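You operate a simulated robot arm through the tools that you are given. There is no shell and no other tool. Be economical: measure what you need, move in short steps, check, and stop when the job is done.

You run a simulated two-armed robot. Do the job below in one go: nothing can be reset, and whatever is moved stays where it is left.

TASK
Run a 5 m test pull on the swivel row.
Fine: set lever one to held, close the swivel lever and set knob G by the card in the pocket; no end may break.

The check looks at the end state, three seconds after you hand in, the way a careful person would. Anything else that was tipped, shoved, dropped, spilled or broken makes it a failure.

THE ROBOT
Two 7-joint arms with fingered hands on one trunk that stands fixed in place. Base frame: the origin is at the foot of the trunk, x ahead of it, y to its left, z up. Units: m, degrees, N and s.
The left shoulder is at [0.08, 0.241, 1.517], the right one opposite. With the tool pointing down near the work surface each hand reaches from about 0.1 to 0.76 m from the base axis, measured 20 degrees to its own side. Payload 4.9 kg a hand.
The TCP of each hand is the grasp point between the finger pads, 0.032 m short of the fingertips. In the tool frame z runs along the fingers and y along their closing line. Largest opening 0.2 m; the body of the gripper starts 0.089 m behind the TCP. The gripper is a hand of 4 fingers: y runs from the thumb to the fingers, the wrist lies at [0, 0, -0.267] in the tool frame, and closing takes about 1.5 s.
Orientation is that of the tool frame in the base frame, as a unit quaternion [x, y, z, w]. With the fingers straight down and closing along the base's y, the tool's x points along the base's -x, its y along +y and its z along -z.

THE INTERFACE
- The arms move only by the tool nudge_tool. It takes "left_deltas", "right_deltas" or both (then of equal length, played together; a hand with none holds still); each is text: rows parted by semicolons, each of 7 numbers parted by spaces: the shift along the tool's x, y, z in m, then the turn, a rotation vector about the tool's x, y, z in degrees, then the gripper command, from -1 (fully open) to 1 (shut), values between in proportion. In form: dx dy dz wx wy wz claw; .... A call has 1 to 20 rows; each row is the pose to reach, as a shift and turn from the pose commanded when the call began, along the tool's axes at that moment. Each row takes 0.2 s and may step no farther than 0.05 m and 8.6 degrees from the row before; otherwise, or with a gripper value out of range, the whole call is refused. A pose out of reach is approached as far as the arm can. The call stops where the force on the tool passes 90 N (or 10 N more than at its start, if that is more) or the arm is blocked; 0.2 s more then pass. The fingers move at their own pace (about 0.072 m/s each) and stop on an object; they squeeze with about 31 N. The grip force told is the motor's: it shows also when the fingers shut on nothing. Time passes only in rows, and 0.2 s behind the last, so rows that repeat a pose let the fingers close. It gives the time, the measured TCP pose, the force on the tool (base axes), the opening and the grip force at its end, in the units of the frame above (readings bear some noise), with the torque about the TCP (base axes, N m) and any sound that the robot's microphone picked up, and new pictures: "views" is both (left out), scene, wrist or none (wrist: the cameras of the hands that moved).
- Cameras (640 x 400 px; columns grow to the right, rows downward): "scene" is now at [0.0979, 0.0028, 1.6571]; the picture's right is [0.03, -1.00, -0.00], its down [-0.86, -0.03, -0.50] and it looks along [0.50, 0.02, -0.87] (base axes); focal length 214 px, centre (320, 200). "left" rides on the left gripper at [-0.069, -0.069, -0.116] in its tool frame; the picture's right is [0.71, -0.71, 0.00], its down [0.54, 0.54, -0.64] and it looks along [0.45, 0.45, 0.77] (tool axes); focal length 226 px, centre (320, 200). "right" rides on the right gripper at [0.069, -0.069, -0.116] in its tool frame; the picture's right is [0.71, 0.71, 0.00], its down [-0.54, 0.54, -0.64] and it looks along [-0.45, 0.45, 0.77] (tool axes); focal length 226 px, centre (320, 200). There is no depth. A picture from a camera that has moved, and an enlarged one, comes with that camera's place and axes in the base frame and with its lens.
- slide_trunk(by): slides the trunk up (or, below 0, down) by that many m; the arms and the scene camera ride with it, the base frame stays. It gives what a move gives, with no picture.
- preshape(shape, hand): the hand has 4 fingers and takes this shape, open, in about a second: jaw (thumb against the fingers, like two jaws); tri (thumb and two fingers); tip (a fingertip pinch); poke (one finger out to press); point (the index stretched); flat (the hand flat); cup (the hand cupped); fist (a fist). The gripper value then closes the fingers along that shape, each until it touches; the sizes above hold for jaw. It gives what a move gives, with no picture.
- head_to(pan, tilt): turns the head with the scene camera to pan (to the left, within 86 degrees either way) and tilt (down, from -29 to 69), counted from straight ahead of the robot. It gives what a move gives, and a new picture of the scene camera.
- enlarge(camera, box): a new picture of the part [left, top, right, bottom] of that camera's present view, enlarged. No time passes.
- finish_job(): hands the job in; it is judged then, once.

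Work in short steps. Places have to be worked out from the pictures, the camera data and where the tool is seen: move nearer, look again, correct. Check each grasp and each placing, and mend what went wrong. You have 120 turns and 200 pictures in all, those below and enlarged ones among them. Open the grippers and draw the arms clear of the work before you hand the job in, unless the task says otherwise; then end with one line.

The tools are called as name(argument=value, ...) on one line, values as JSON. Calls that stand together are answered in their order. nudge_tool: Moves the arms, as the interface text tells. Its arguments: {"type":"object","properties":{"left_deltas":{"type":"string"},"right_deltas":{"type":"string"},"views":{"type":"string","enum":["both","scene","wrist","none"]}},"required":[]} The other tools are called the same way: slide_trunk (by) slides the trunk up or down; preshape (shape, hand) gives the hand a shape; head_to (pan, tilt) turns the head that bears the scene camera; enlarge (camera, box) takes an enlarged picture of a part of a camera's view; finish_job () hands the job in.

At the start:

```text
clock: 0.0
left_tool_pos: [0.585, 0.0411, 1.5518]
left_ee_rot: [0.001, 1.0, 0.0, 0.0]
left_wrist_force: [-0.5, 0.1, 0.1]
left_torque: [-0.01, 0.0, 0.02]
left_width: 0.1999
left_finger_force: 0.0
left_shape: jaw
right_tool_pos: [0.5451, -0.603, 1.5118]
right_ee_rot: [0.0, 1.0, 0.0, 0.0]
right_wrist_force: [0.4, -0.4, 0.3]
right_torque: [0.01, -0.02, -0.02]
right_width: 0.1998
right_finger_force: 0.1
right_shape: jaw
trunk travel left (down, up): [-0.425, 0.415]
head pan, tilt: [2.0, 59.9]
```

scene: 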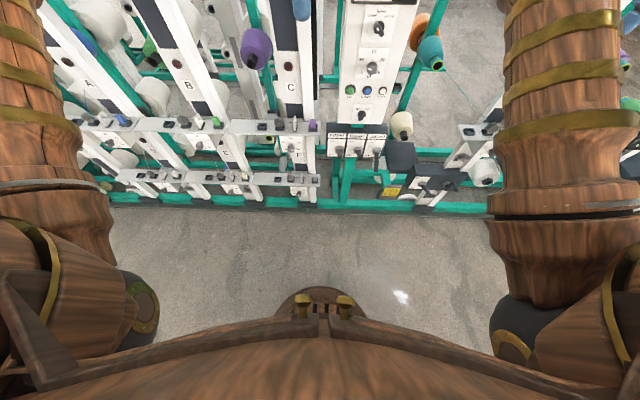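
right: 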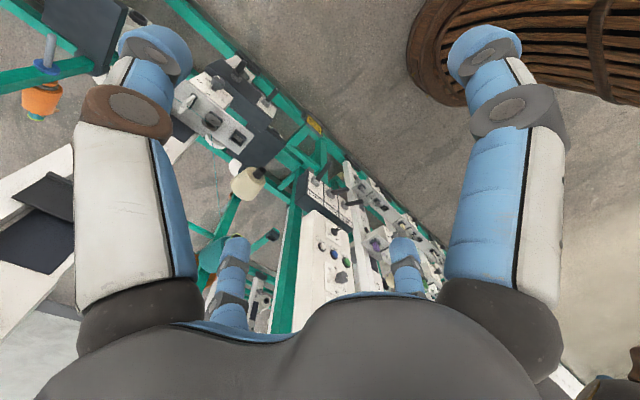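
left: 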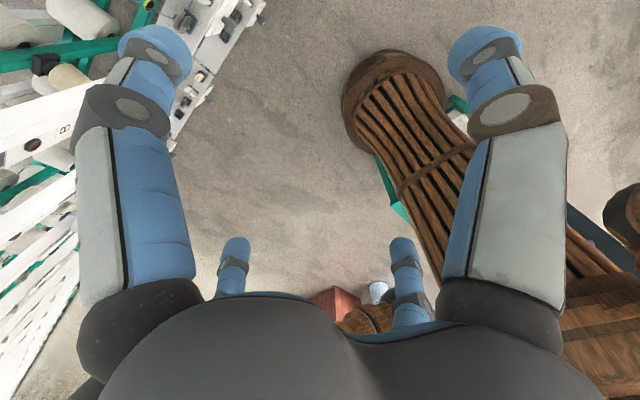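

The scene shows a yarn creel frame with panels ahead. I first look straight ahead to see the machine's face.

head_to(pan=0, tilt=25)

head_to(pan=0, tilt=50)

```text
clock: 1.0
left_tool_pos: [0.5851, 0.0407, 1.5504]
left_ee_rot: [0.0, 1.0, -0.001, 0.001]
left_wrist_force: [-0.3, 0.4, 0.0]
left_torque: [0.0, -0.01, 0.03]
left_width: 0.2001
left_finger_force: 0.0
left_shape: jaw
right_tool_pos: [0.545, -0.6028, 1.5129]
right_ee_rot: [0.0, 1.0, 0.0, 0.0]
right_wrist_force: [0.0, -0.3, 0.3]
right_torque: [-0.01, 0.0, 0.02]
right_width: 0.2
right_finger_force: 0.0
right_shape: jaw
trunk travel left (down, up): [-0.425, 0.415]
head pan, tilt: [0.0, 25.0]
camera scene: at [0.1233, 0.0004, 1.707], right [0.0, -1.0, 0.0], down [-0.42, 0.0, -0.91], along [0.91, 0.0, -0.42], focal length 214 px, centre (320, 200)
```

scene: 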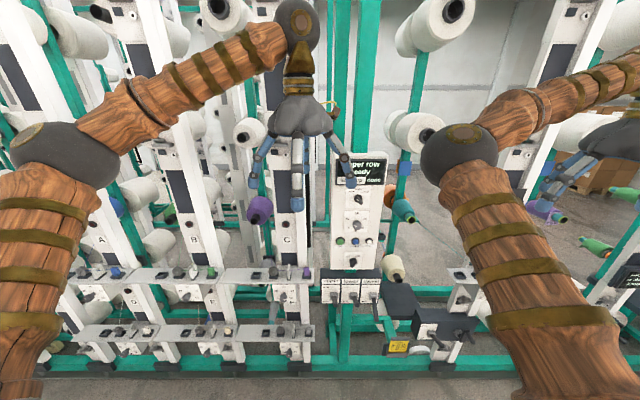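

```text
clock: 1.9
left_tool_pos: [0.5858, 0.0408, 1.5512]
left_ee_rot: [0.0, 1.0, 0.0, -0.001]
left_wrist_force: [0.8, -1.0, -1.0]
left_torque: [0.01, 0.0, -0.04]
left_width: 0.1999
left_finger_force: 0.0
left_shape: jaw
right_tool_pos: [0.5449, -0.6033, 1.5133]
right_ee_rot: [0.0, 1.0, 0.0, 0.0]
right_wrist_force: [-0.3, 0.5, 0.1]
right_torque: [-0.01, 0.01, 0.02]
right_width: 0.1998
right_finger_force: 0.0
right_shape: jaw
trunk travel left (down, up): [-0.425, 0.415]
head pan, tilt: [0.0, 50.0]
camera scene: at [0.1083, 0.0004, 1.6697], right [0.0, -1.0, 0.0], down [-0.77, 0.0, -0.64], along [0.64, 0.0, -0.77], focal length 214 px, centre (320, 200)
```

scene: 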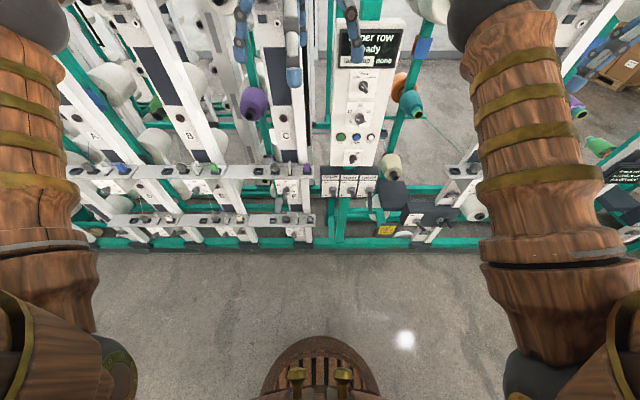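

The board seems to read "upper row ready". I enlarge the panel and the lever rails, after lowering the tilt to a middle value.

head_to(pan=0, tilt=35)

enlarge(camera="scene", box=[310, 80, 420, 220])

enlarge(camera="scene", box=[300, 200, 500, 325])

enlarge(camera="scene", box=[60, 190, 320, 325])

```text
clock: 2.7
left_tool_pos: [0.5852, 0.04, 1.5511]
left_ee_rot: [0.0, 1.0, 0.0, 0.0]
left_wrist_force: [-0.3, 0.4, -0.2]
left_torque: [-0.03, 0.02, -0.02]
left_width: 0.1998
left_finger_force: 0.1
left_shape: jaw
right_tool_pos: [0.5448, -0.6028, 1.5131]
right_ee_rot: [-0.001, 1.0, 0.0, 0.0]
right_wrist_force: [-0.7, 0.0, 0.4]
right_torque: [-0.01, 0.0, -0.02]
right_width: 0.2003
right_finger_force: 0.1
right_shape: jaw
trunk travel left (down, up): [-0.425, 0.415]
head pan, tilt: [0.0, 35.0]
camera scene: at [0.1193, 0.0004, 1.6913], right [0.0, -1.0, 0.0], down [-0.57, 0.0, -0.82], along [0.82, 0.0, -0.57], focal length 214 px, centre (320, 200)
```

scene: 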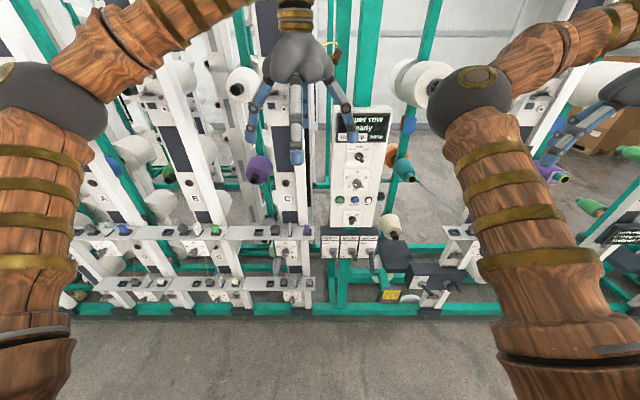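

```text
2.86 times, centred on (365, 150) of scene
camera zoom: at [0.1193, 0.0004, 1.6913], right [0.0, -1.0, 0.0], down [-0.57, 0.0, -0.82], along [0.82, 0.0, -0.57], focal length 613 px, centre (191, 343)
```

zoom: 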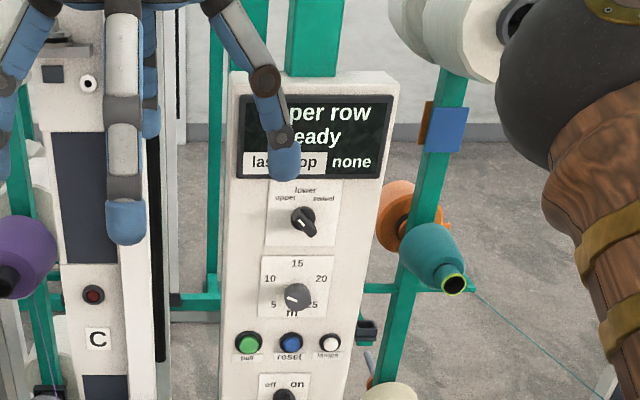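

```text
3.20 times, centred on (400, 262) of scene
camera zoom: at [0.1193, 0.0004, 1.6913], right [0.0, -1.0, 0.0], down [-0.57, 0.0, -0.82], along [0.82, 0.0, -0.57], focal length 686 px, centre (64, 0)
```

zoom: 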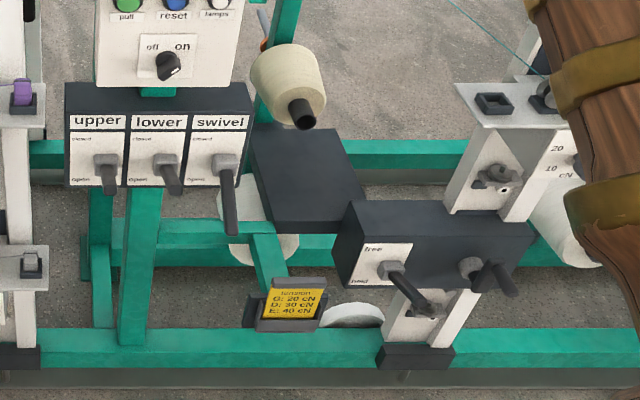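

```text
2.46 times, centred on (190, 258) of scene
camera zoom: at [0.1193, 0.0004, 1.6913], right [0.0, -1.0, 0.0], down [-0.57, 0.0, -0.82], along [0.82, 0.0, -0.57], focal length 528 px, centre (640, 58)
```

zoom: 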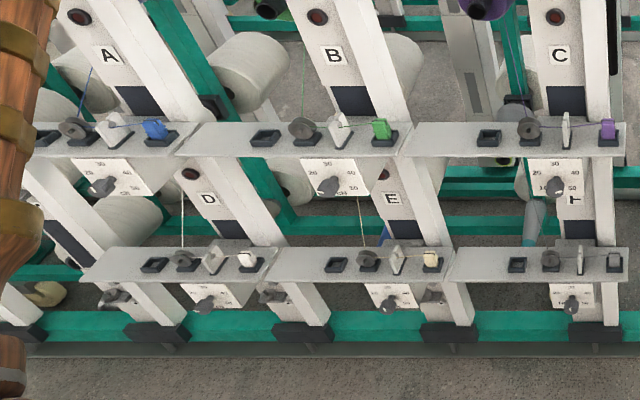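

The pocket card seems to read G: 20 cN, D: 30, E: 40. I look at the right part, with the G position.

head_to(pan=-45, tilt=40)

enlarge(camera="scene", box=[120, 120, 280, 260])

```text
clock: 3.8
left_tool_pos: [0.5858, 0.0401, 1.5508]
left_ee_rot: [0.0, 1.0, 0.0, 0.0]
left_wrist_force: [-0.3, 0.6, 0.7]
left_torque: [-0.02, -0.03, 0.0]
left_width: 0.1999
left_finger_force: 0.1
left_shape: jaw
right_tool_pos: [0.5445, -0.603, 1.5121]
right_ee_rot: [0.0, 1.0, 0.0, 0.0]
right_wrist_force: [0.8, 0.0, -0.5]
right_torque: [-0.02, -0.04, -0.02]
right_width: 0.2
right_finger_force: 0.0
right_shape: jaw
trunk travel left (down, up): [-0.425, 0.415]
head pan, tilt: [-45.0, 40.0]
camera scene: at [0.0914, -0.0596, 1.6838], right [-0.71, -0.71, 0.0], down [-0.46, 0.45, -0.77], along [0.54, -0.54, -0.64], focal length 214 px, centre (320, 200)
```

scene: 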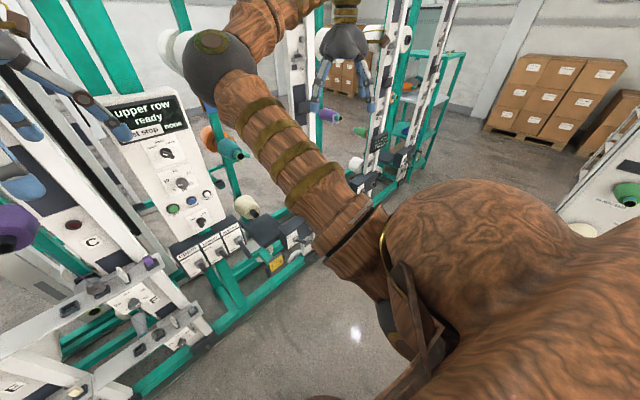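

```text
2.86 times, centred on (200, 190) of scene
camera zoom: at [0.0914, -0.0596, 1.6838], right [-0.71, -0.71, 0.0], down [-0.46, 0.45, -0.77], along [0.54, -0.54, -0.64], focal length 613 px, centre (663, 229)
```

zoom: 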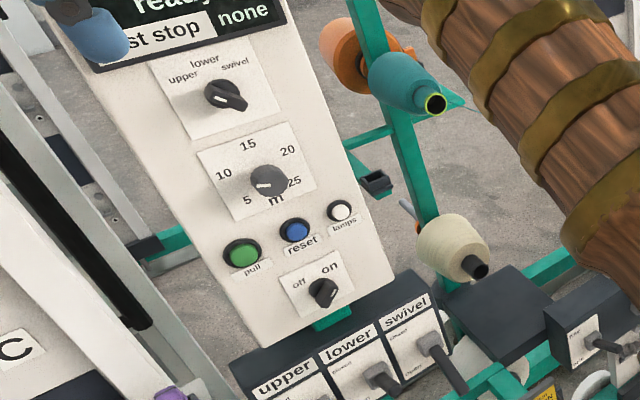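

The right arm hides the G section. I send the left hand leftward out of the way, and turn the right hand forward with its camera above-right, lowering it for a closer view.

nudge_tool(left_deltas="0 0.02 0 0 0 0 -1;0 0.04 0 0 0 0 -1;0 0.06 0 0 0 0 -1;0 0.08 0 0 0 0 -1;0 0.10 0 0 0 0 -1;0 0.12 0 0 0 0 -1;0 0.14 0 0 0 0 -1;0 0.16 0 0 0 0 -1;0 0.18 0 0 0 0 -1;0 0.2 0 0 0 0 -1;0 0.22 0 0 0 0 -1;0 0.24 0 0 0 0 -1;0 0.26 0 0 0 0 -1;0 0.28 0 0 0 0 -1;0 0.3 0 0 0 0 -1", right_deltas="0.003 0.007 0.02 4.62 -4.62 -4.62 -1;0.006 0.014 0.04 9.24 -9.24 -9.24 -1;0.009 0.02 0.06 13.86 -13.86 -13.86 -1;0.012 0.027 0.08 18.47 -18.47 -18.47 -1;0.015 0.033 0.1 23.09 -23.09 -23.09 -1;0.018 0.04 0.12 27.71 -27.71 -27.71 -1;0.021 0.047 0.14 32.33 -32.33 -32.33 -1;0.024 0.053 0.16 36.95 -36.95 -36.95 -1;0.027 0.06 0.18 41.57 -41.57 -41.57 -1;0.03 0.067 0.2 46.19 -46.19 -46.19 -1;0.033 0.073 0.22 50.8 -50.8 -50.8 -1;0.036 0.08 0.24 55.42 -55.42 -55.42 -1;0.039 0.087 0.26 60.04 -60.04 -60.04 -1;0.042 0.093 0.28 64.66 -64.66 -64.66 -1;0.045 0.1 0.3 69.28 -69.28 -69.28 -1", views="both")

head_to(pan=-20, tilt=40)

```text
clock: 7.0
left_tool_pos: [0.5843, 0.3387, 1.5503]
left_ee_rot: [0.0, 1.0, 0.001, 0.0]
left_wrist_force: [-0.8, -0.9, 0.2]
left_torque: [0.07, -0.05, -0.01]
left_width: 0.2001
left_finger_force: 0.1
left_shape: jaw
right_tool_pos: [0.51, -0.5239, 1.2436]
right_ee_rot: [0.522, -0.51, 0.483, -0.485]
right_wrist_force: [0.6, 0.3, 0.6]
right_torque: [0.03, -0.09, 0.05]
right_width: 0.2001
right_finger_force: 0.0
right_shape: jaw
right hand out of reach, approached as far as the arm can: row 9, 10, 11, 12, 13, 14, 15
trunk travel left (down, up): [-0.425, 0.415]
head pan, tilt: [-45.0, 40.0]
camera scene: at [0.0901, -0.0627, 1.6838], right [-0.71, -0.71, 0.0], down [-0.45, 0.46, -0.77], along [0.54, -0.54, -0.64], focal length 214 px, centre (320, 200)
camera right: at [0.4011, -0.5943, 1.319], right [-0.03, -0.71, -0.7], down [-0.68, 0.53, -0.5], along [0.73, 0.46, -0.51], focal length 226 px, centre (320, 200)
camera left: at [0.6528, 0.2703, 1.6686], right [-0.71, -0.71, 0.0], down [-0.54, 0.54, 0.64], along [-0.45, 0.46, -0.77], focal length 226 px, centre (320, 200)
```

scene: 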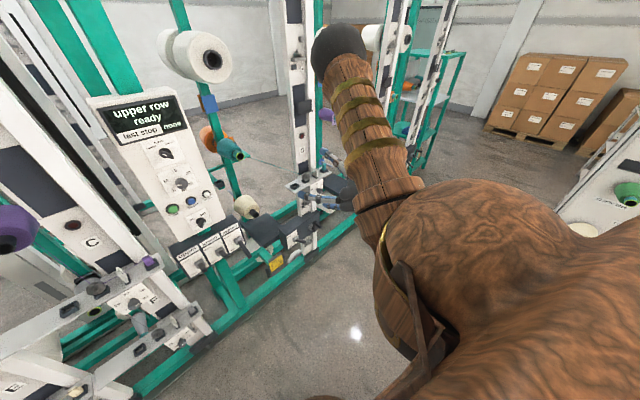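
right: 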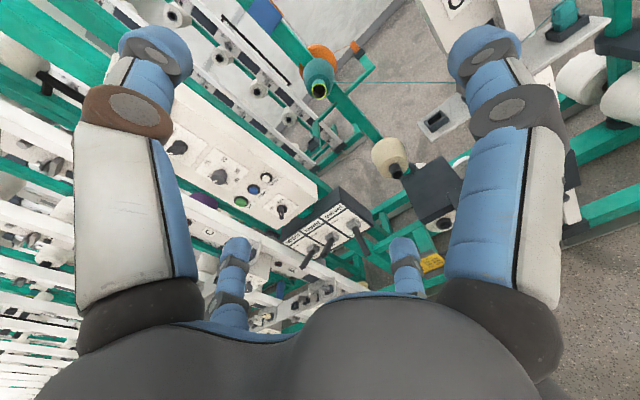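
left: 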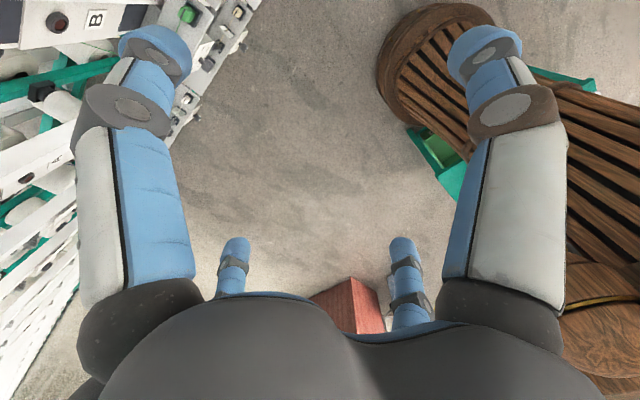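

```text
clock: 7.9
left_tool_pos: [0.5852, 0.3398, 1.5518]
left_ee_rot: [0.0, 1.0, 0.0, 0.0]
left_wrist_force: [-0.2, 0.4, -0.4]
left_torque: [-0.01, -0.02, 0.02]
left_width: 0.1999
left_finger_force: 0.0
left_shape: jaw
right_tool_pos: [0.509, -0.5216, 1.2433]
right_ee_rot: [0.523, -0.51, 0.482, -0.484]
right_wrist_force: [-0.7, -0.8, 0.1]
right_torque: [-0.01, -0.03, 0.0]
right_width: 0.1997
right_finger_force: 0.2
right_shape: jaw
trunk travel left (down, up): [-0.425, 0.415]
head pan, tilt: [-20.0, 40.0]
camera scene: at [0.1111, -0.0289, 1.6838], right [-0.34, -0.94, 0.0], down [-0.6, 0.22, -0.77], along [0.72, -0.26, -0.64], focal length 214 px, centre (320, 200)
```

scene: 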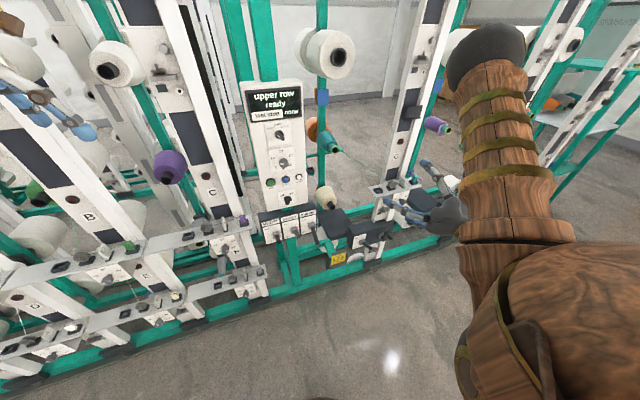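

Now the panel and the G post are clear. I enlarge several parts.

enlarge(camera="scene", box=[235, 70, 345, 140])

enlarge(camera="scene", box=[240, 120, 350, 190])

enlarge(camera="scene", box=[250, 170, 410, 272])

enlarge(camera="scene", box=[360, 100, 460, 240])

```text
5.71 times, centred on (290, 105) of scene
camera zoom: at [0.1111, -0.0289, 1.6838], right [-0.34, -0.94, 0.0], down [-0.6, 0.22, -0.77], along [0.72, -0.26, -0.64], focal length 1226 px, centre (491, 743)
```

zoom: 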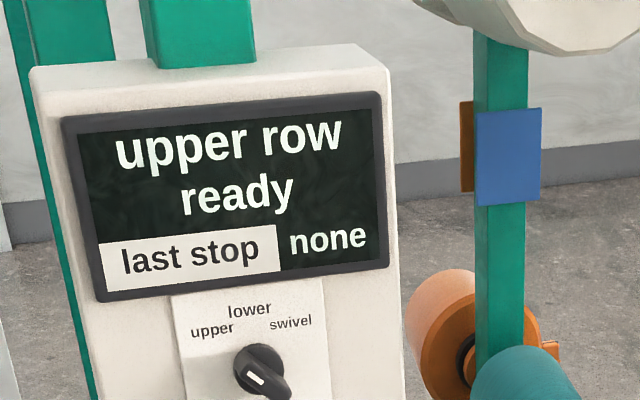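

```text
5.71 times, centred on (295, 155) of scene
camera zoom: at [0.1111, -0.0289, 1.6838], right [-0.34, -0.94, 0.0], down [-0.6, 0.22, -0.77], along [0.72, -0.26, -0.64], focal length 1226 px, centre (463, 457)
```

zoom: 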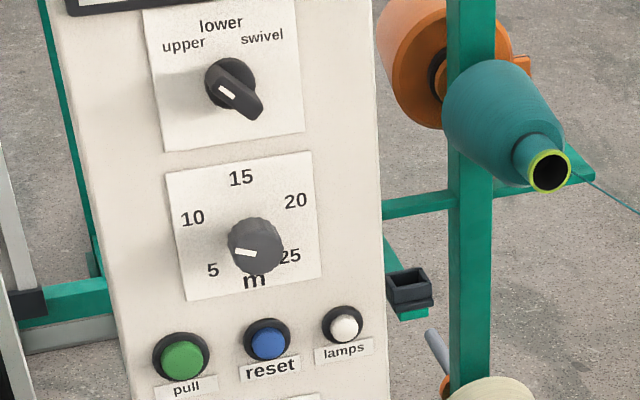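

```text
3.92 times, centred on (330, 221) of scene
camera zoom: at [0.1111, -0.0289, 1.6838], right [-0.34, -0.94, 0.0], down [-0.6, 0.22, -0.77], along [0.72, -0.26, -0.64], focal length 841 px, centre (281, 118)
```

zoom: 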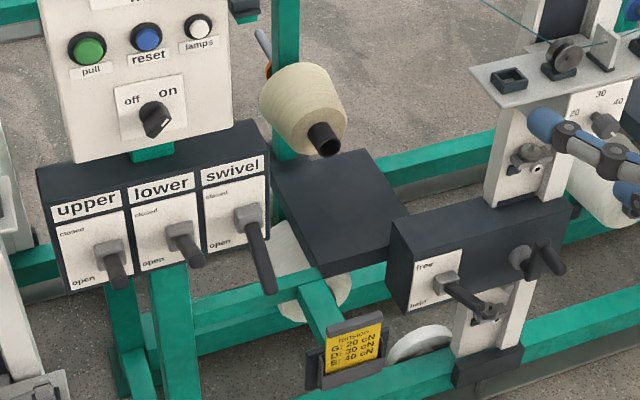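

```text
2.86 times, centred on (410, 170) of scene
camera zoom: at [0.1111, -0.0289, 1.6838], right [-0.34, -0.94, 0.0], down [-0.6, 0.22, -0.77], along [0.72, -0.26, -0.64], focal length 613 px, centre (63, 286)
```

zoom: 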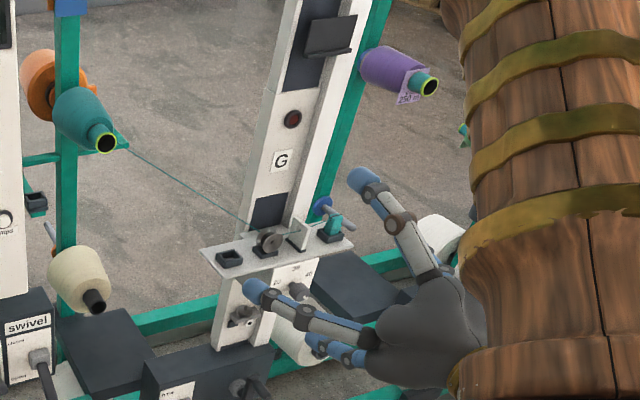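

Rough triangulation: panel face near x≈0.92, selector about (0.91,-0.15,1.35), lamps button (0.93,-0.22,1.12), swivel lever pivot (0.91,-0.26,0.80), lever one near (0.87,-0.59,0.56), knob G near (0.9,-0.88,0.8). Those are low, so I slide the trunk down and look again.

slide_trunk(by=-0.38)

head_to(pan=-30, tilt=28)

enlarge(camera="right", box=[150, 0, 490, 300])

```text
clock: 11.6
left_tool_pos: [0.5853, 0.3411, 1.1712]
left_ee_rot: [0.0, 1.0, 0.0, 0.0]
left_wrist_force: [-0.3, 0.2, -0.3]
left_torque: [-0.01, 0.0, 0.02]
left_width: 0.2
left_finger_force: 0.0
left_shape: jaw
right_tool_pos: [0.51, -0.523, 0.8625]
right_ee_rot: [0.522, -0.51, 0.482, -0.484]
right_wrist_force: [0.5, 0.0, 0.4]
right_torque: [0.02, 0.02, 0.01]
right_width: 0.2
right_finger_force: 0.0
right_shape: jaw
trunk travel left (down, up): [-0.045, 0.795]
head pan, tilt: [-20.0, 40.0]
```

```text
clock: 12.3
left_tool_pos: [0.5858, 0.3398, 1.1702]
left_ee_rot: [0.0, 1.0, 0.0, 0.0]
left_wrist_force: [-0.4, 0.2, -0.6]
left_torque: [0.0, -0.04, -0.01]
left_width: 0.2
left_finger_force: 0.0
left_shape: jaw
right_tool_pos: [0.511, -0.5225, 0.8635]
right_ee_rot: [0.523, -0.51, 0.482, -0.484]
right_wrist_force: [-0.5, 1.0, -0.7]
right_torque: [-0.03, 0.02, 0.01]
right_width: 0.1999
right_finger_force: 0.0
right_shape: jaw
trunk travel left (down, up): [-0.045, 0.795]
head pan, tilt: [-30.0, 28.0]
camera scene: at [0.11, -0.045, 1.3223], right [-0.5, -0.87, 0.0], down [-0.41, 0.23, -0.88], along [0.76, -0.44, -0.47], focal length 214 px, centre (320, 200)
```

scene: 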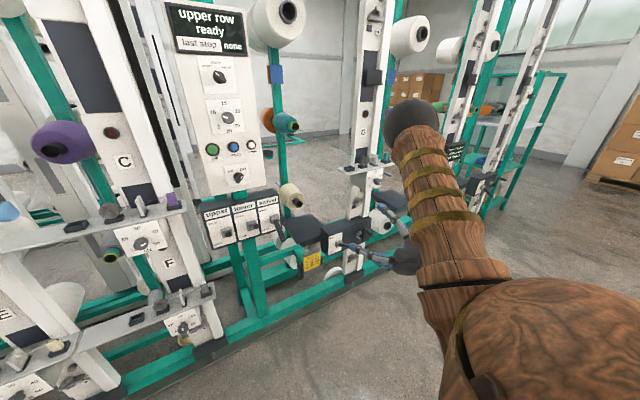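

```text
1.33 times, centred on (320, 150) of right
camera zoom: at [0.4011, -0.5926, 0.9397], right [-0.04, -0.72, -0.7], down [-0.69, 0.53, -0.5], along [0.73, 0.46, -0.51], focal length 301 px, centre (320, 267)
```

zoom: 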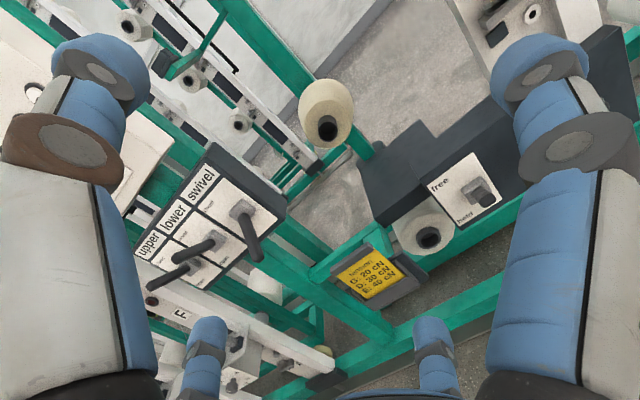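

I enlarge the lower parts from this lower viewpoint.

enlarge(camera="scene", box=[190, 180, 300, 260])

enlarge(camera="scene", box=[290, 160, 420, 280])

enlarge(camera="scene", box=[180, 50, 270, 190])

```text
5.00 times, centred on (245, 220) of scene
camera zoom: at [0.11, -0.045, 1.3223], right [-0.5, -0.87, 0.0], down [-0.41, 0.23, -0.88], along [0.76, -0.44, -0.47], focal length 1072 px, centre (695, 100)
```

zoom: 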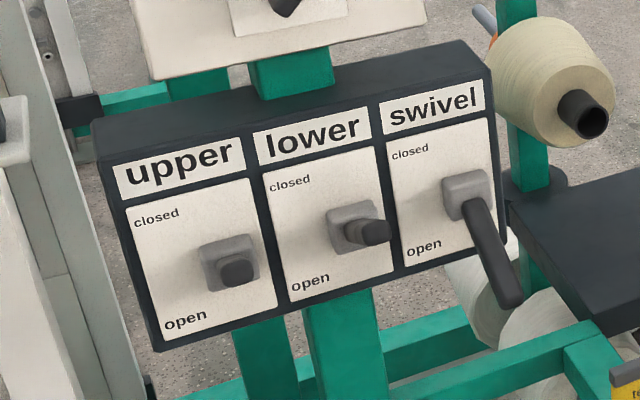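

```text
3.33 times, centred on (355, 220) of scene
camera zoom: at [0.11, -0.045, 1.3223], right [-0.5, -0.87, 0.0], down [-0.41, 0.23, -0.88], along [0.76, -0.44, -0.47], focal length 715 px, centre (203, 133)
```

zoom: 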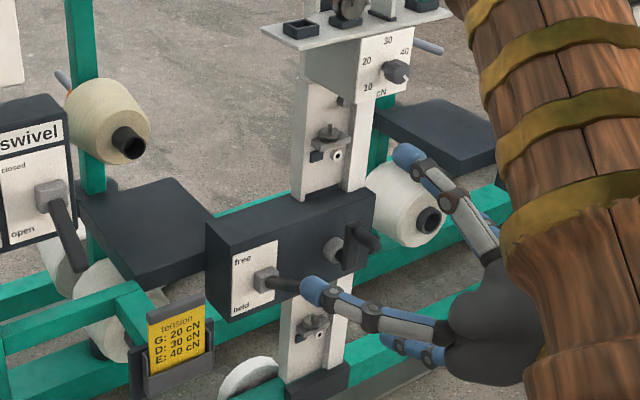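

```text
2.86 times, centred on (225, 120) of scene
camera zoom: at [0.11, -0.045, 1.3223], right [-0.5, -0.87, 0.0], down [-0.41, 0.23, -0.88], along [0.76, -0.44, -0.47], focal length 613 px, centre (591, 429)
```

zoom: 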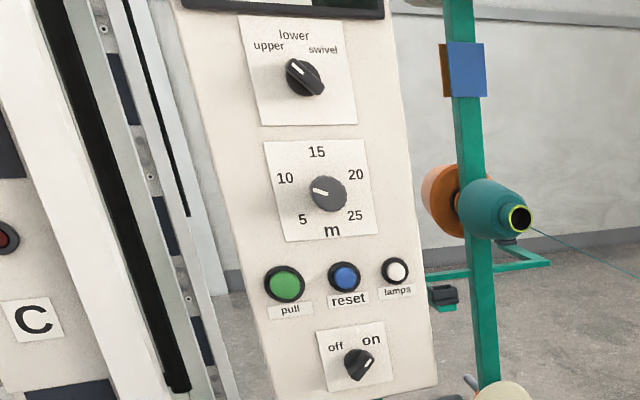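

Levers upper/lower appear up (closed), swivel down (open), lever one up (free). I zoom closely on G's dial and the box with two levers.

enlarge(camera="scene", box=[340, 155, 380, 195])

enlarge(camera="scene", box=[320, 195, 380, 250])

enlarge(camera="right", box=[360, 0, 500, 150])

```text
10.00 times, centred on (360, 175) of scene
camera zoom: at [0.11, -0.045, 1.3223], right [-0.5, -0.87, 0.0], down [-0.41, 0.23, -0.88], along [0.76, -0.44, -0.47], focal length 2145 px, centre (-80, 450)
```

zoom: 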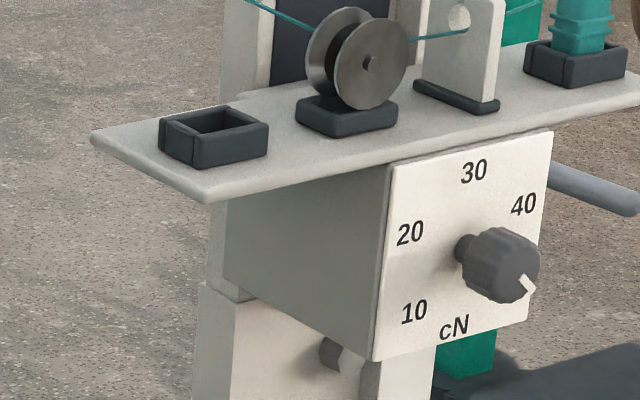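

```text
7.27 times, centred on (350, 222) of scene
camera zoom: at [0.11, -0.045, 1.3223], right [-0.5, -0.87, 0.0], down [-0.41, 0.23, -0.88], along [0.76, -0.44, -0.47], focal length 1560 px, centre (102, 36)
```

zoom: 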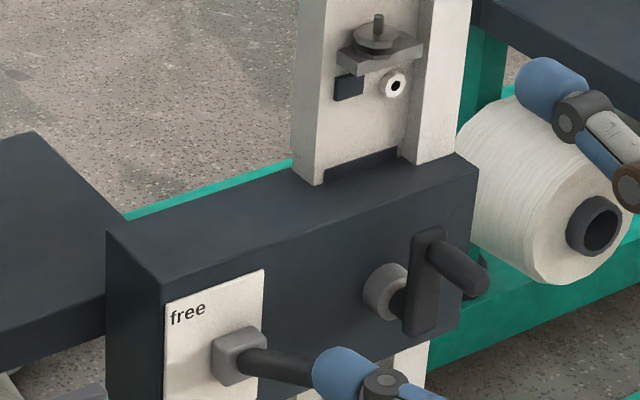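

```text
2.67 times, centred on (430, 75) of right
camera zoom: at [0.4011, -0.5926, 0.9397], right [-0.04, -0.72, -0.7], down [-0.69, 0.53, -0.5], along [0.73, 0.46, -0.51], focal length 603 px, centre (27, 533)
```

zoom: 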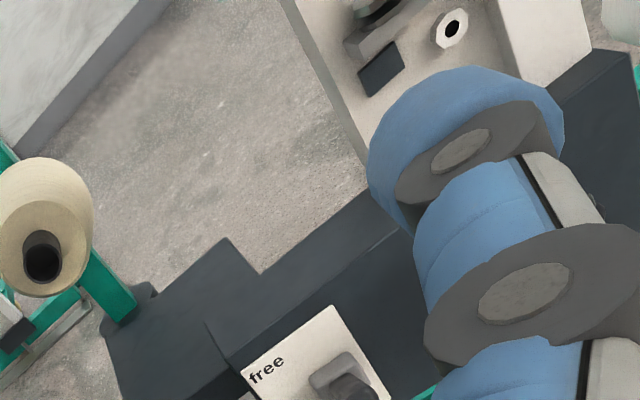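

The knob G currently points near/over 50 (lower right). I check further right for other similar levers, to be sure which is "lever one".

head_to(pan=-62, tilt=20)

enlarge(camera="scene", box=[100, 60, 340, 260])

```text
clock: 13.3
left_tool_pos: [0.5852, 0.3417, 1.1708]
left_ee_rot: [0.0, 1.0, 0.0, 0.0]
left_wrist_force: [-0.6, -0.3, 0.2]
left_torque: [-0.01, -0.04, -0.01]
left_width: 0.1998
left_finger_force: 0.1
left_shape: jaw
right_tool_pos: [0.5101, -0.5236, 0.8625]
right_ee_rot: [0.523, -0.51, 0.482, -0.484]
right_wrist_force: [-0.3, -1.4, 0.2]
right_torque: [0.0, 0.01, -0.02]
right_width: 0.1999
right_finger_force: 0.0
right_shape: jaw
trunk travel left (down, up): [-0.045, 0.795]
head pan, tilt: [-62.0, 20.0]
camera scene: at [0.0748, -0.0817, 1.3352], right [-0.88, -0.47, 0.0], down [-0.16, 0.3, -0.94], along [0.44, -0.83, -0.34], focal length 214 px, centre (320, 200)
```

scene: 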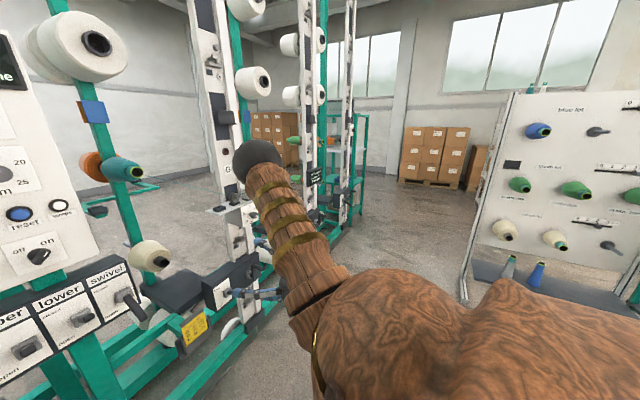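

```text
2.00 times, centred on (220, 160) of scene
camera zoom: at [0.0748, -0.0817, 1.3352], right [-0.88, -0.47, 0.0], down [-0.16, 0.3, -0.94], along [0.44, -0.83, -0.34], focal length 429 px, centre (520, 280)
```

zoom: 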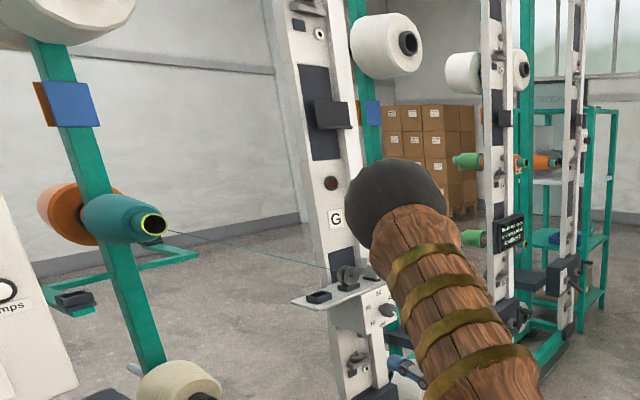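

I read the small board on the far post.

enlarge(camera="scene", box=[290, 155, 370, 235])

head_to(pan=-35, tilt=32)

```text
5.00 times, centred on (330, 195) of scene
camera zoom: at [0.0748, -0.0817, 1.3352], right [-0.88, -0.47, 0.0], down [-0.16, 0.3, -0.94], along [0.44, -0.83, -0.34], focal length 1072 px, centre (270, 225)
```

zoom: 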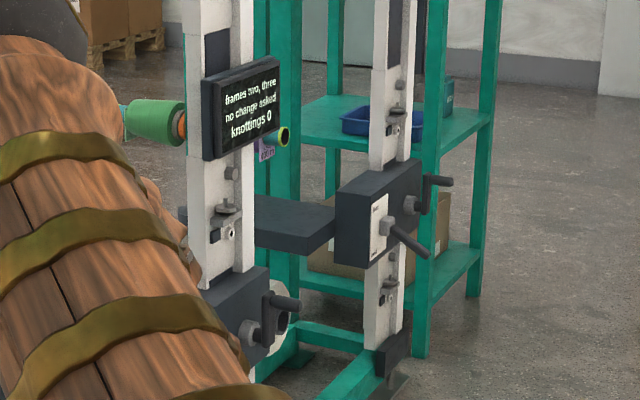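

```text
clock: 14.2
left_tool_pos: [0.5862, 0.3418, 1.1719]
left_ee_rot: [0.0, 1.0, 0.0, -0.001]
left_wrist_force: [-0.4, -0.5, 0.6]
left_torque: [0.0, -0.01, 0.0]
left_width: 0.1998
left_finger_force: 0.1
left_shape: jaw
right_tool_pos: [0.5104, -0.5225, 0.8634]
right_ee_rot: [0.523, -0.51, 0.482, -0.483]
right_wrist_force: [0.5, -1.0, 0.5]
right_torque: [-0.02, 0.0, 0.0]
right_width: 0.2
right_finger_force: 0.0
right_shape: jaw
trunk travel left (down, up): [-0.045, 0.795]
head pan, tilt: [-35.0, 32.0]
camera scene: at [0.1043, -0.051, 1.316], right [-0.57, -0.82, 0.0], down [-0.43, 0.3, -0.85], along [0.69, -0.49, -0.53], focal length 214 px, centre (320, 200)
```

scene: 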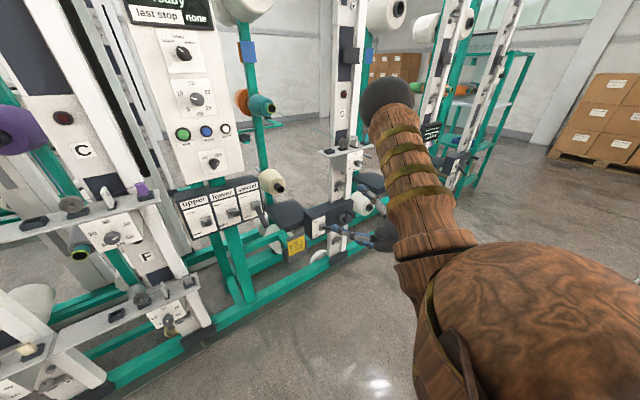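

The small board says frames two and three need no change, so lever one is the free/held lever here: pivot ≈ (0.895,-0.626,0.515), now up (free). Swivel lever: pivot ≈ (0.916,-0.271,0.80), tip ≈ (0.81,-0.27,0.747), pointing down (open). I try the poke shape.

preshape(shape="poke", hand="right")

enlarge(camera="right", box=[0, 0, 640, 400])

enlarge(camera="scene", box=[280, 120, 440, 280])

```text
clock: 15.1
left_tool_pos: [0.5876, 0.341, 1.1715]
left_ee_rot: [0.0, 1.0, 0.0, 0.0]
left_wrist_force: [0.2, 0.0, 0.6]
left_torque: [0.01, 0.01, 0.01]
left_width: 0.1997
left_finger_force: 0.2
left_shape: jaw
right_tool_pos: [0.5104, -0.5232, 0.8621]
right_ee_rot: [0.523, -0.51, 0.483, -0.483]
right_wrist_force: [-0.1, -0.3, 0.6]
right_torque: [0.0, 0.02, 0.0]
right_width: 0.0001
right_finger_force: 0.1
right_shape: poke
trunk travel left (down, up): [-0.045, 0.795]
head pan, tilt: [-35.0, 32.0]
```

```text
1.00 times, centred on (320, 200) of right (not enlarged: the box is as wide or as high as the picture)
camera zoom: at [0.4011, -0.5926, 0.9397], right [-0.04, -0.72, -0.7], down [-0.69, 0.53, -0.5], along [0.73, 0.46, -0.51], focal length 226 px, centre (320, 200)
```

zoom: 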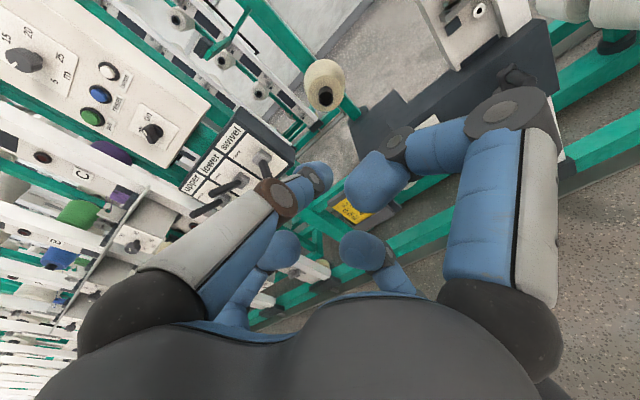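

```text
2.50 times, centred on (360, 200) of scene
camera zoom: at [0.1044, -0.0509, 1.316], right [-0.57, -0.82, 0.0], down [-0.43, 0.3, -0.85], along [0.69, -0.49, -0.53], focal length 536 px, centre (220, 200)
```

zoom: 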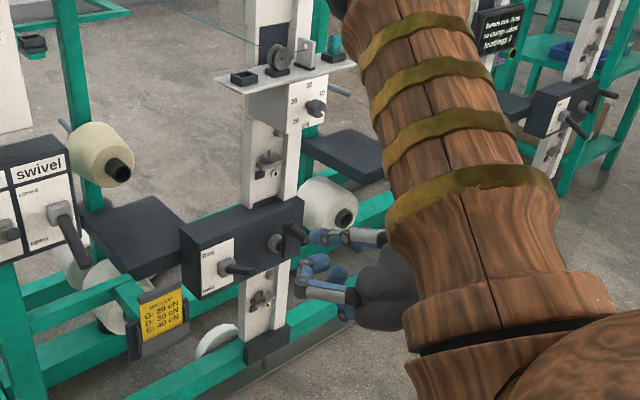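

Poke puts one finger on the tool axis. I compare it with a half-closed jaw, which may cage a lever handle well.

preshape(shape="jaw", hand="right")

nudge_tool(right_deltas="0 0 0 0 0 0 0.2;0 0 0 0 0 0 0.2;0 0 0 0 0 0 0.2;0 0 0 0 0 0 0.2;0 0 0 0 0 0 0.2", views="wrist")

enlarge(camera="scene", box=[280, 120, 440, 280])

```text
clock: 16.0
left_tool_pos: [0.586, 0.3409, 1.1719]
left_ee_rot: [0.001, 1.0, -0.001, -0.001]
left_wrist_force: [-1.1, 0.3, 0.3]
left_torque: [0.03, -0.02, 0.01]
left_width: 0.1999
left_finger_force: 0.0
left_shape: jaw
right_tool_pos: [0.5094, -0.5227, 0.8629]
right_ee_rot: [0.522, -0.51, 0.483, -0.484]
right_wrist_force: [0.3, -0.3, 0.4]
right_torque: [-0.03, -0.01, 0.02]
right_width: 0.1999
right_finger_force: 0.0
right_shape: jaw
trunk travel left (down, up): [-0.045, 0.795]
head pan, tilt: [-35.0, 32.0]
```

```text
clock: 17.2
left_tool_pos: [0.5866, 0.3413, 1.171]
left_ee_rot: [0.0, 1.0, 0.0, 0.0]
left_wrist_force: [-0.2, -0.5, 0.2]
left_torque: [0.05, 0.01, 0.03]
left_width: 0.1998
left_finger_force: 0.0
left_shape: jaw
right_tool_pos: [0.5098, -0.5228, 0.863]
right_ee_rot: [0.522, -0.51, 0.483, -0.484]
right_wrist_force: [-0.6, 0.2, 0.2]
right_torque: [-0.01, 0.0, -0.05]
right_width: 0.0808
right_finger_force: 0.0
right_shape: jaw
trunk travel left (down, up): [-0.045, 0.795]
head pan, tilt: [-35.0, 32.0]
camera right: at [0.401, -0.5926, 0.9397], right [-0.04, -0.72, -0.7], down [-0.69, 0.53, -0.5], along [0.73, 0.46, -0.51], focal length 226 px, centre (320, 200)
```

right: 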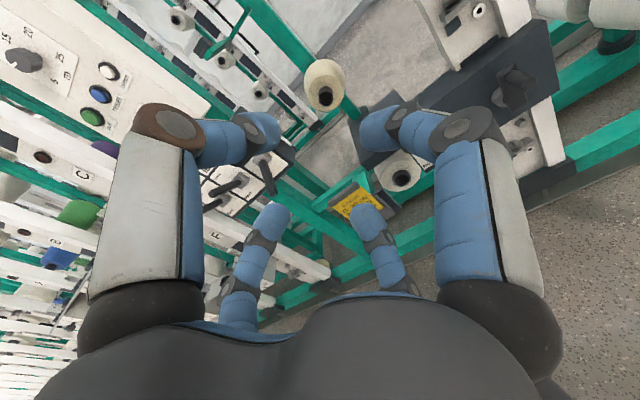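

```text
2.50 times, centred on (360, 200) of scene
camera zoom: at [0.1044, -0.0509, 1.316], right [-0.57, -0.82, 0.0], down [-0.43, 0.3, -0.85], along [0.69, -0.49, -0.53], focal length 536 px, centre (220, 200)
```

zoom: 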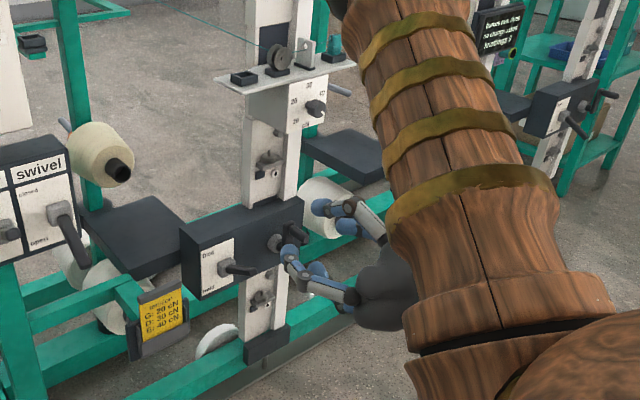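

In jaw shape four fingers close star-like around the tool axis: a good cage for a lever. I move in front of the swivel lever at about (0.69,-0.28,0.76), half open.

nudge_tool(right_deltas="-0.03 0.01 0.02 0 0 0 0.2;-0.06 0.02 0.04 0 0 0 0.2;-0.09 0.035 0.06 0 0 0 0.2;-0.12 0.045 0.085 0 0 0 0.2;-0.15 0.055 0.105 0 0 0 0.2;-0.18 0.07 0.13 0 0 0 0.2;-0.21 0.08 0.15 0 0 0 0.2;-0.24 0.09 0.17 0 0 0 0.2", views="both")

```text
clock: 19.0
left_tool_pos: [0.587, 0.3418, 1.1707]
left_ee_rot: [0.0, 1.0, 0.0, 0.0]
left_wrist_force: [0.3, -0.4, -0.2]
left_torque: [-0.02, 0.02, 0.0]
left_width: 0.1999
left_finger_force: 0.1
left_shape: jaw
right_tool_pos: [0.6492, -0.3761, 0.8242]
right_ee_rot: [0.545, -0.503, 0.457, -0.49]
right_wrist_force: [-0.1, 0.2, -0.1]
right_torque: [0.04, -0.04, 0.02]
right_width: 0.0803
right_finger_force: 0.0
right_shape: jaw
right hand out of reach, approached as far as the arm can: row 1, 2, 3, 4, 5, 6, 7, 8
trunk travel left (down, up): [-0.045, 0.795]
head pan, tilt: [-35.0, 32.0]
camera scene: at [0.1045, -0.0505, 1.316], right [-0.57, -0.82, 0.0], down [-0.43, 0.3, -0.85], along [0.69, -0.49, -0.53], focal length 214 px, centre (320, 200)
camera right: at [0.5481, -0.4508, 0.904], right [-0.02, -0.71, -0.7], down [-0.73, 0.49, -0.48], along [0.68, 0.5, -0.53], focal length 226 px, centre (320, 200)
```

scene: 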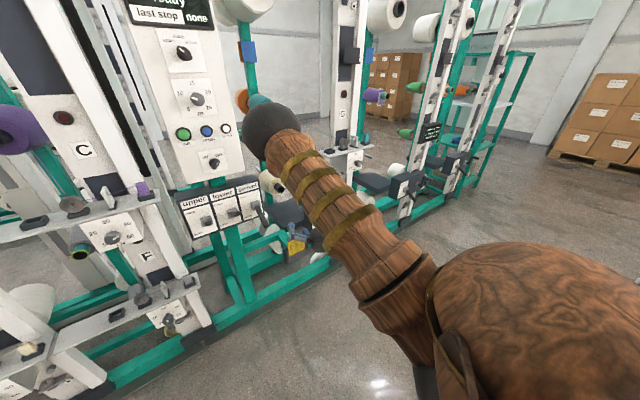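
right: 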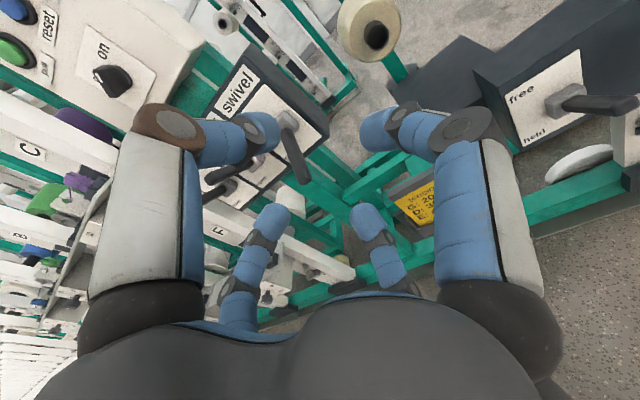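

The hand stays short of its target, probably a wrist roll limit. I roll it +90° about the tool axis (camera then lower right) and see if it reaches.

nudge_tool(right_deltas="0 0 0 0 0 8 0.2;0 0 0 0 0 16 0.2;0 0 0 0 0 24 0.2;0 0 0 0 0 32 0.2;0 0 0 0 0 40 0.2;0 0 0 0 0 48 0.2;0 0 0 0 0 56 0.2;0 0 0 0 0 64 0.2;0 0 0 0 0 72 0.2;0 0 0 0 0 81 0.2;0 0 0 0 0 89 0.2", views="wrist")

```text
refused: row 10 steps farther than a row can; nothing moved
```

Row 10 was a bit too long; I repeat with even steps.

nudge_tool(right_deltas="0 0 0 0 0 8 0.2;0 0 0 0 0 16 0.2;0 0 0 0 0 24 0.2;0 0 0 0 0 32 0.2;0 0 0 0 0 40 0.2;0 0 0 0 0 48 0.2;0 0 0 0 0 56 0.2;0 0 0 0 0 64 0.2;0 0 0 0 0 72 0.2;0 0 0 0 0 80 0.2;0 0 0 0 0 88 0.2", views="wrist")

```text
clock: 21.4
left_tool_pos: [0.5851, 0.3418, 1.1711]
left_ee_rot: [0.0, 1.0, 0.0, 0.001]
left_wrist_force: [-0.9, -0.1, 1.2]
left_torque: [0.0, 0.01, 0.02]
left_width: 0.2
left_finger_force: 0.1
left_shape: jaw
right_tool_pos: [0.6515, -0.3783, 0.8269]
right_ee_rot: [-0.042, 0.741, 0.012, 0.67]
right_wrist_force: [-0.4, -0.4, -0.8]
right_torque: [0.05, 0.0, 0.05]
right_width: 0.0802
right_finger_force: 0.0
right_shape: jaw
trunk travel left (down, up): [-0.045, 0.795]
head pan, tilt: [-35.0, 32.0]
camera right: at [0.5366, -0.4583, 0.7724], right [-0.13, 0.67, -0.73], down [-0.63, 0.52, 0.58], along [0.77, 0.53, 0.36], focal length 226 px, centre (320, 200)
```

right: 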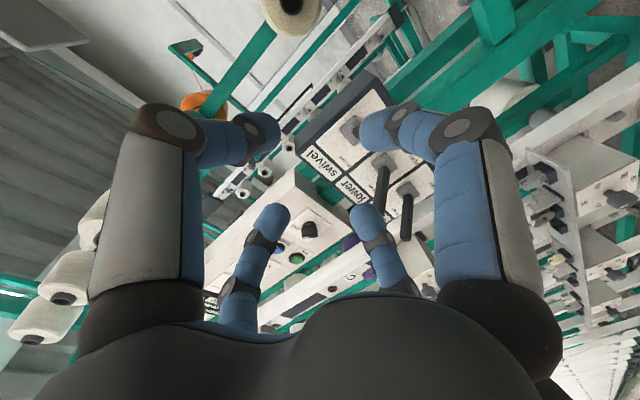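

It reaches now. I move to the pre-approach point (0.70,-0.27,0.745) in front of the lever tip.

nudge_tool(right_deltas="0.018 0.027 0.016 0 0 0 0.2;0.036 0.054 0.033 0 0 0 0.2;0.054 0.08 0.05 0 0 0 0.2;0.072 0.107 0.065 0 0 0 0.2", views="both")

enlarge(camera="scene", box=[160, 140, 320, 240])

```text
clock: 22.4
left_tool_pos: [0.5855, 0.3409, 1.171]
left_ee_rot: [0.0, 1.0, 0.0, 0.0]
left_wrist_force: [0.1, 0.0, 0.2]
left_torque: [-0.03, 0.03, 0.01]
left_width: 0.1999
left_finger_force: 0.1
left_shape: jaw
right_tool_pos: [0.6951, -0.3479, 0.7997]
right_ee_rot: [-0.065, 0.752, 0.035, 0.655]
right_wrist_force: [0.4, 0.7, -0.1]
right_torque: [0.0, -0.02, 0.0]
right_width: 0.0802
right_finger_force: 0.1
right_shape: jaw
right hand out of reach, approached as far as the arm can: row 1, 2, 3, 4
trunk travel left (down, up): [-0.045, 0.795]
head pan, tilt: [-35.0, 32.0]
camera scene: at [0.1048, -0.0507, 1.316], right [-0.57, -0.82, 0.0], down [-0.43, 0.3, -0.85], along [0.69, -0.49, -0.53], focal length 214 px, centre (320, 200)
camera right: at [0.5826, -0.4362, 0.7498], right [-0.19, 0.66, -0.72], down [-0.64, 0.48, 0.61], along [0.75, 0.58, 0.33], focal length 226 px, centre (320, 200)
```

scene: 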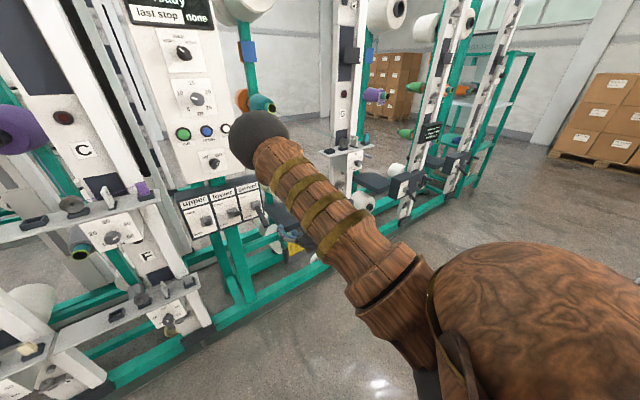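
right: 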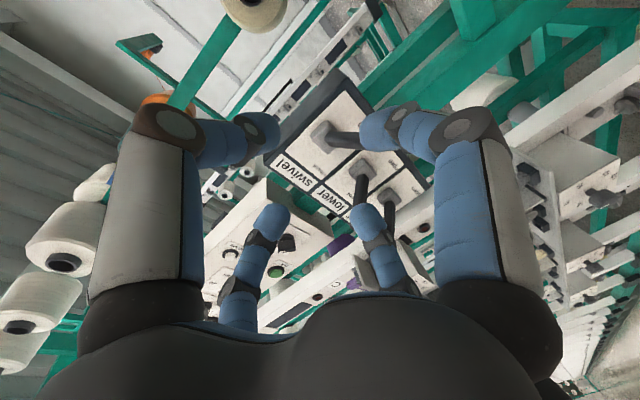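

```text
4.00 times, centred on (240, 190) of scene
camera zoom: at [0.1048, -0.0507, 1.316], right [-0.57, -0.82, 0.0], down [-0.43, 0.3, -0.85], along [0.69, -0.49, -0.53], focal length 858 px, centre (640, 240)
```

zoom: 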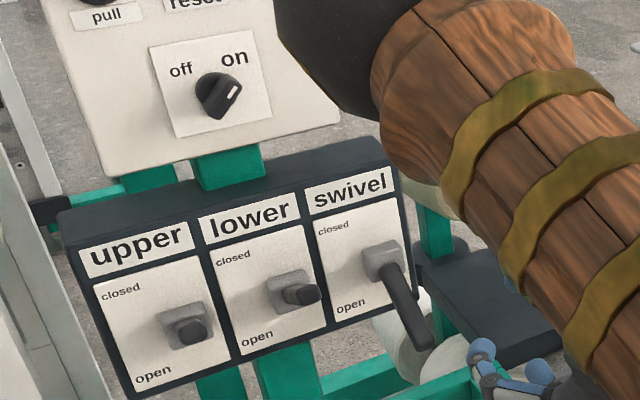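

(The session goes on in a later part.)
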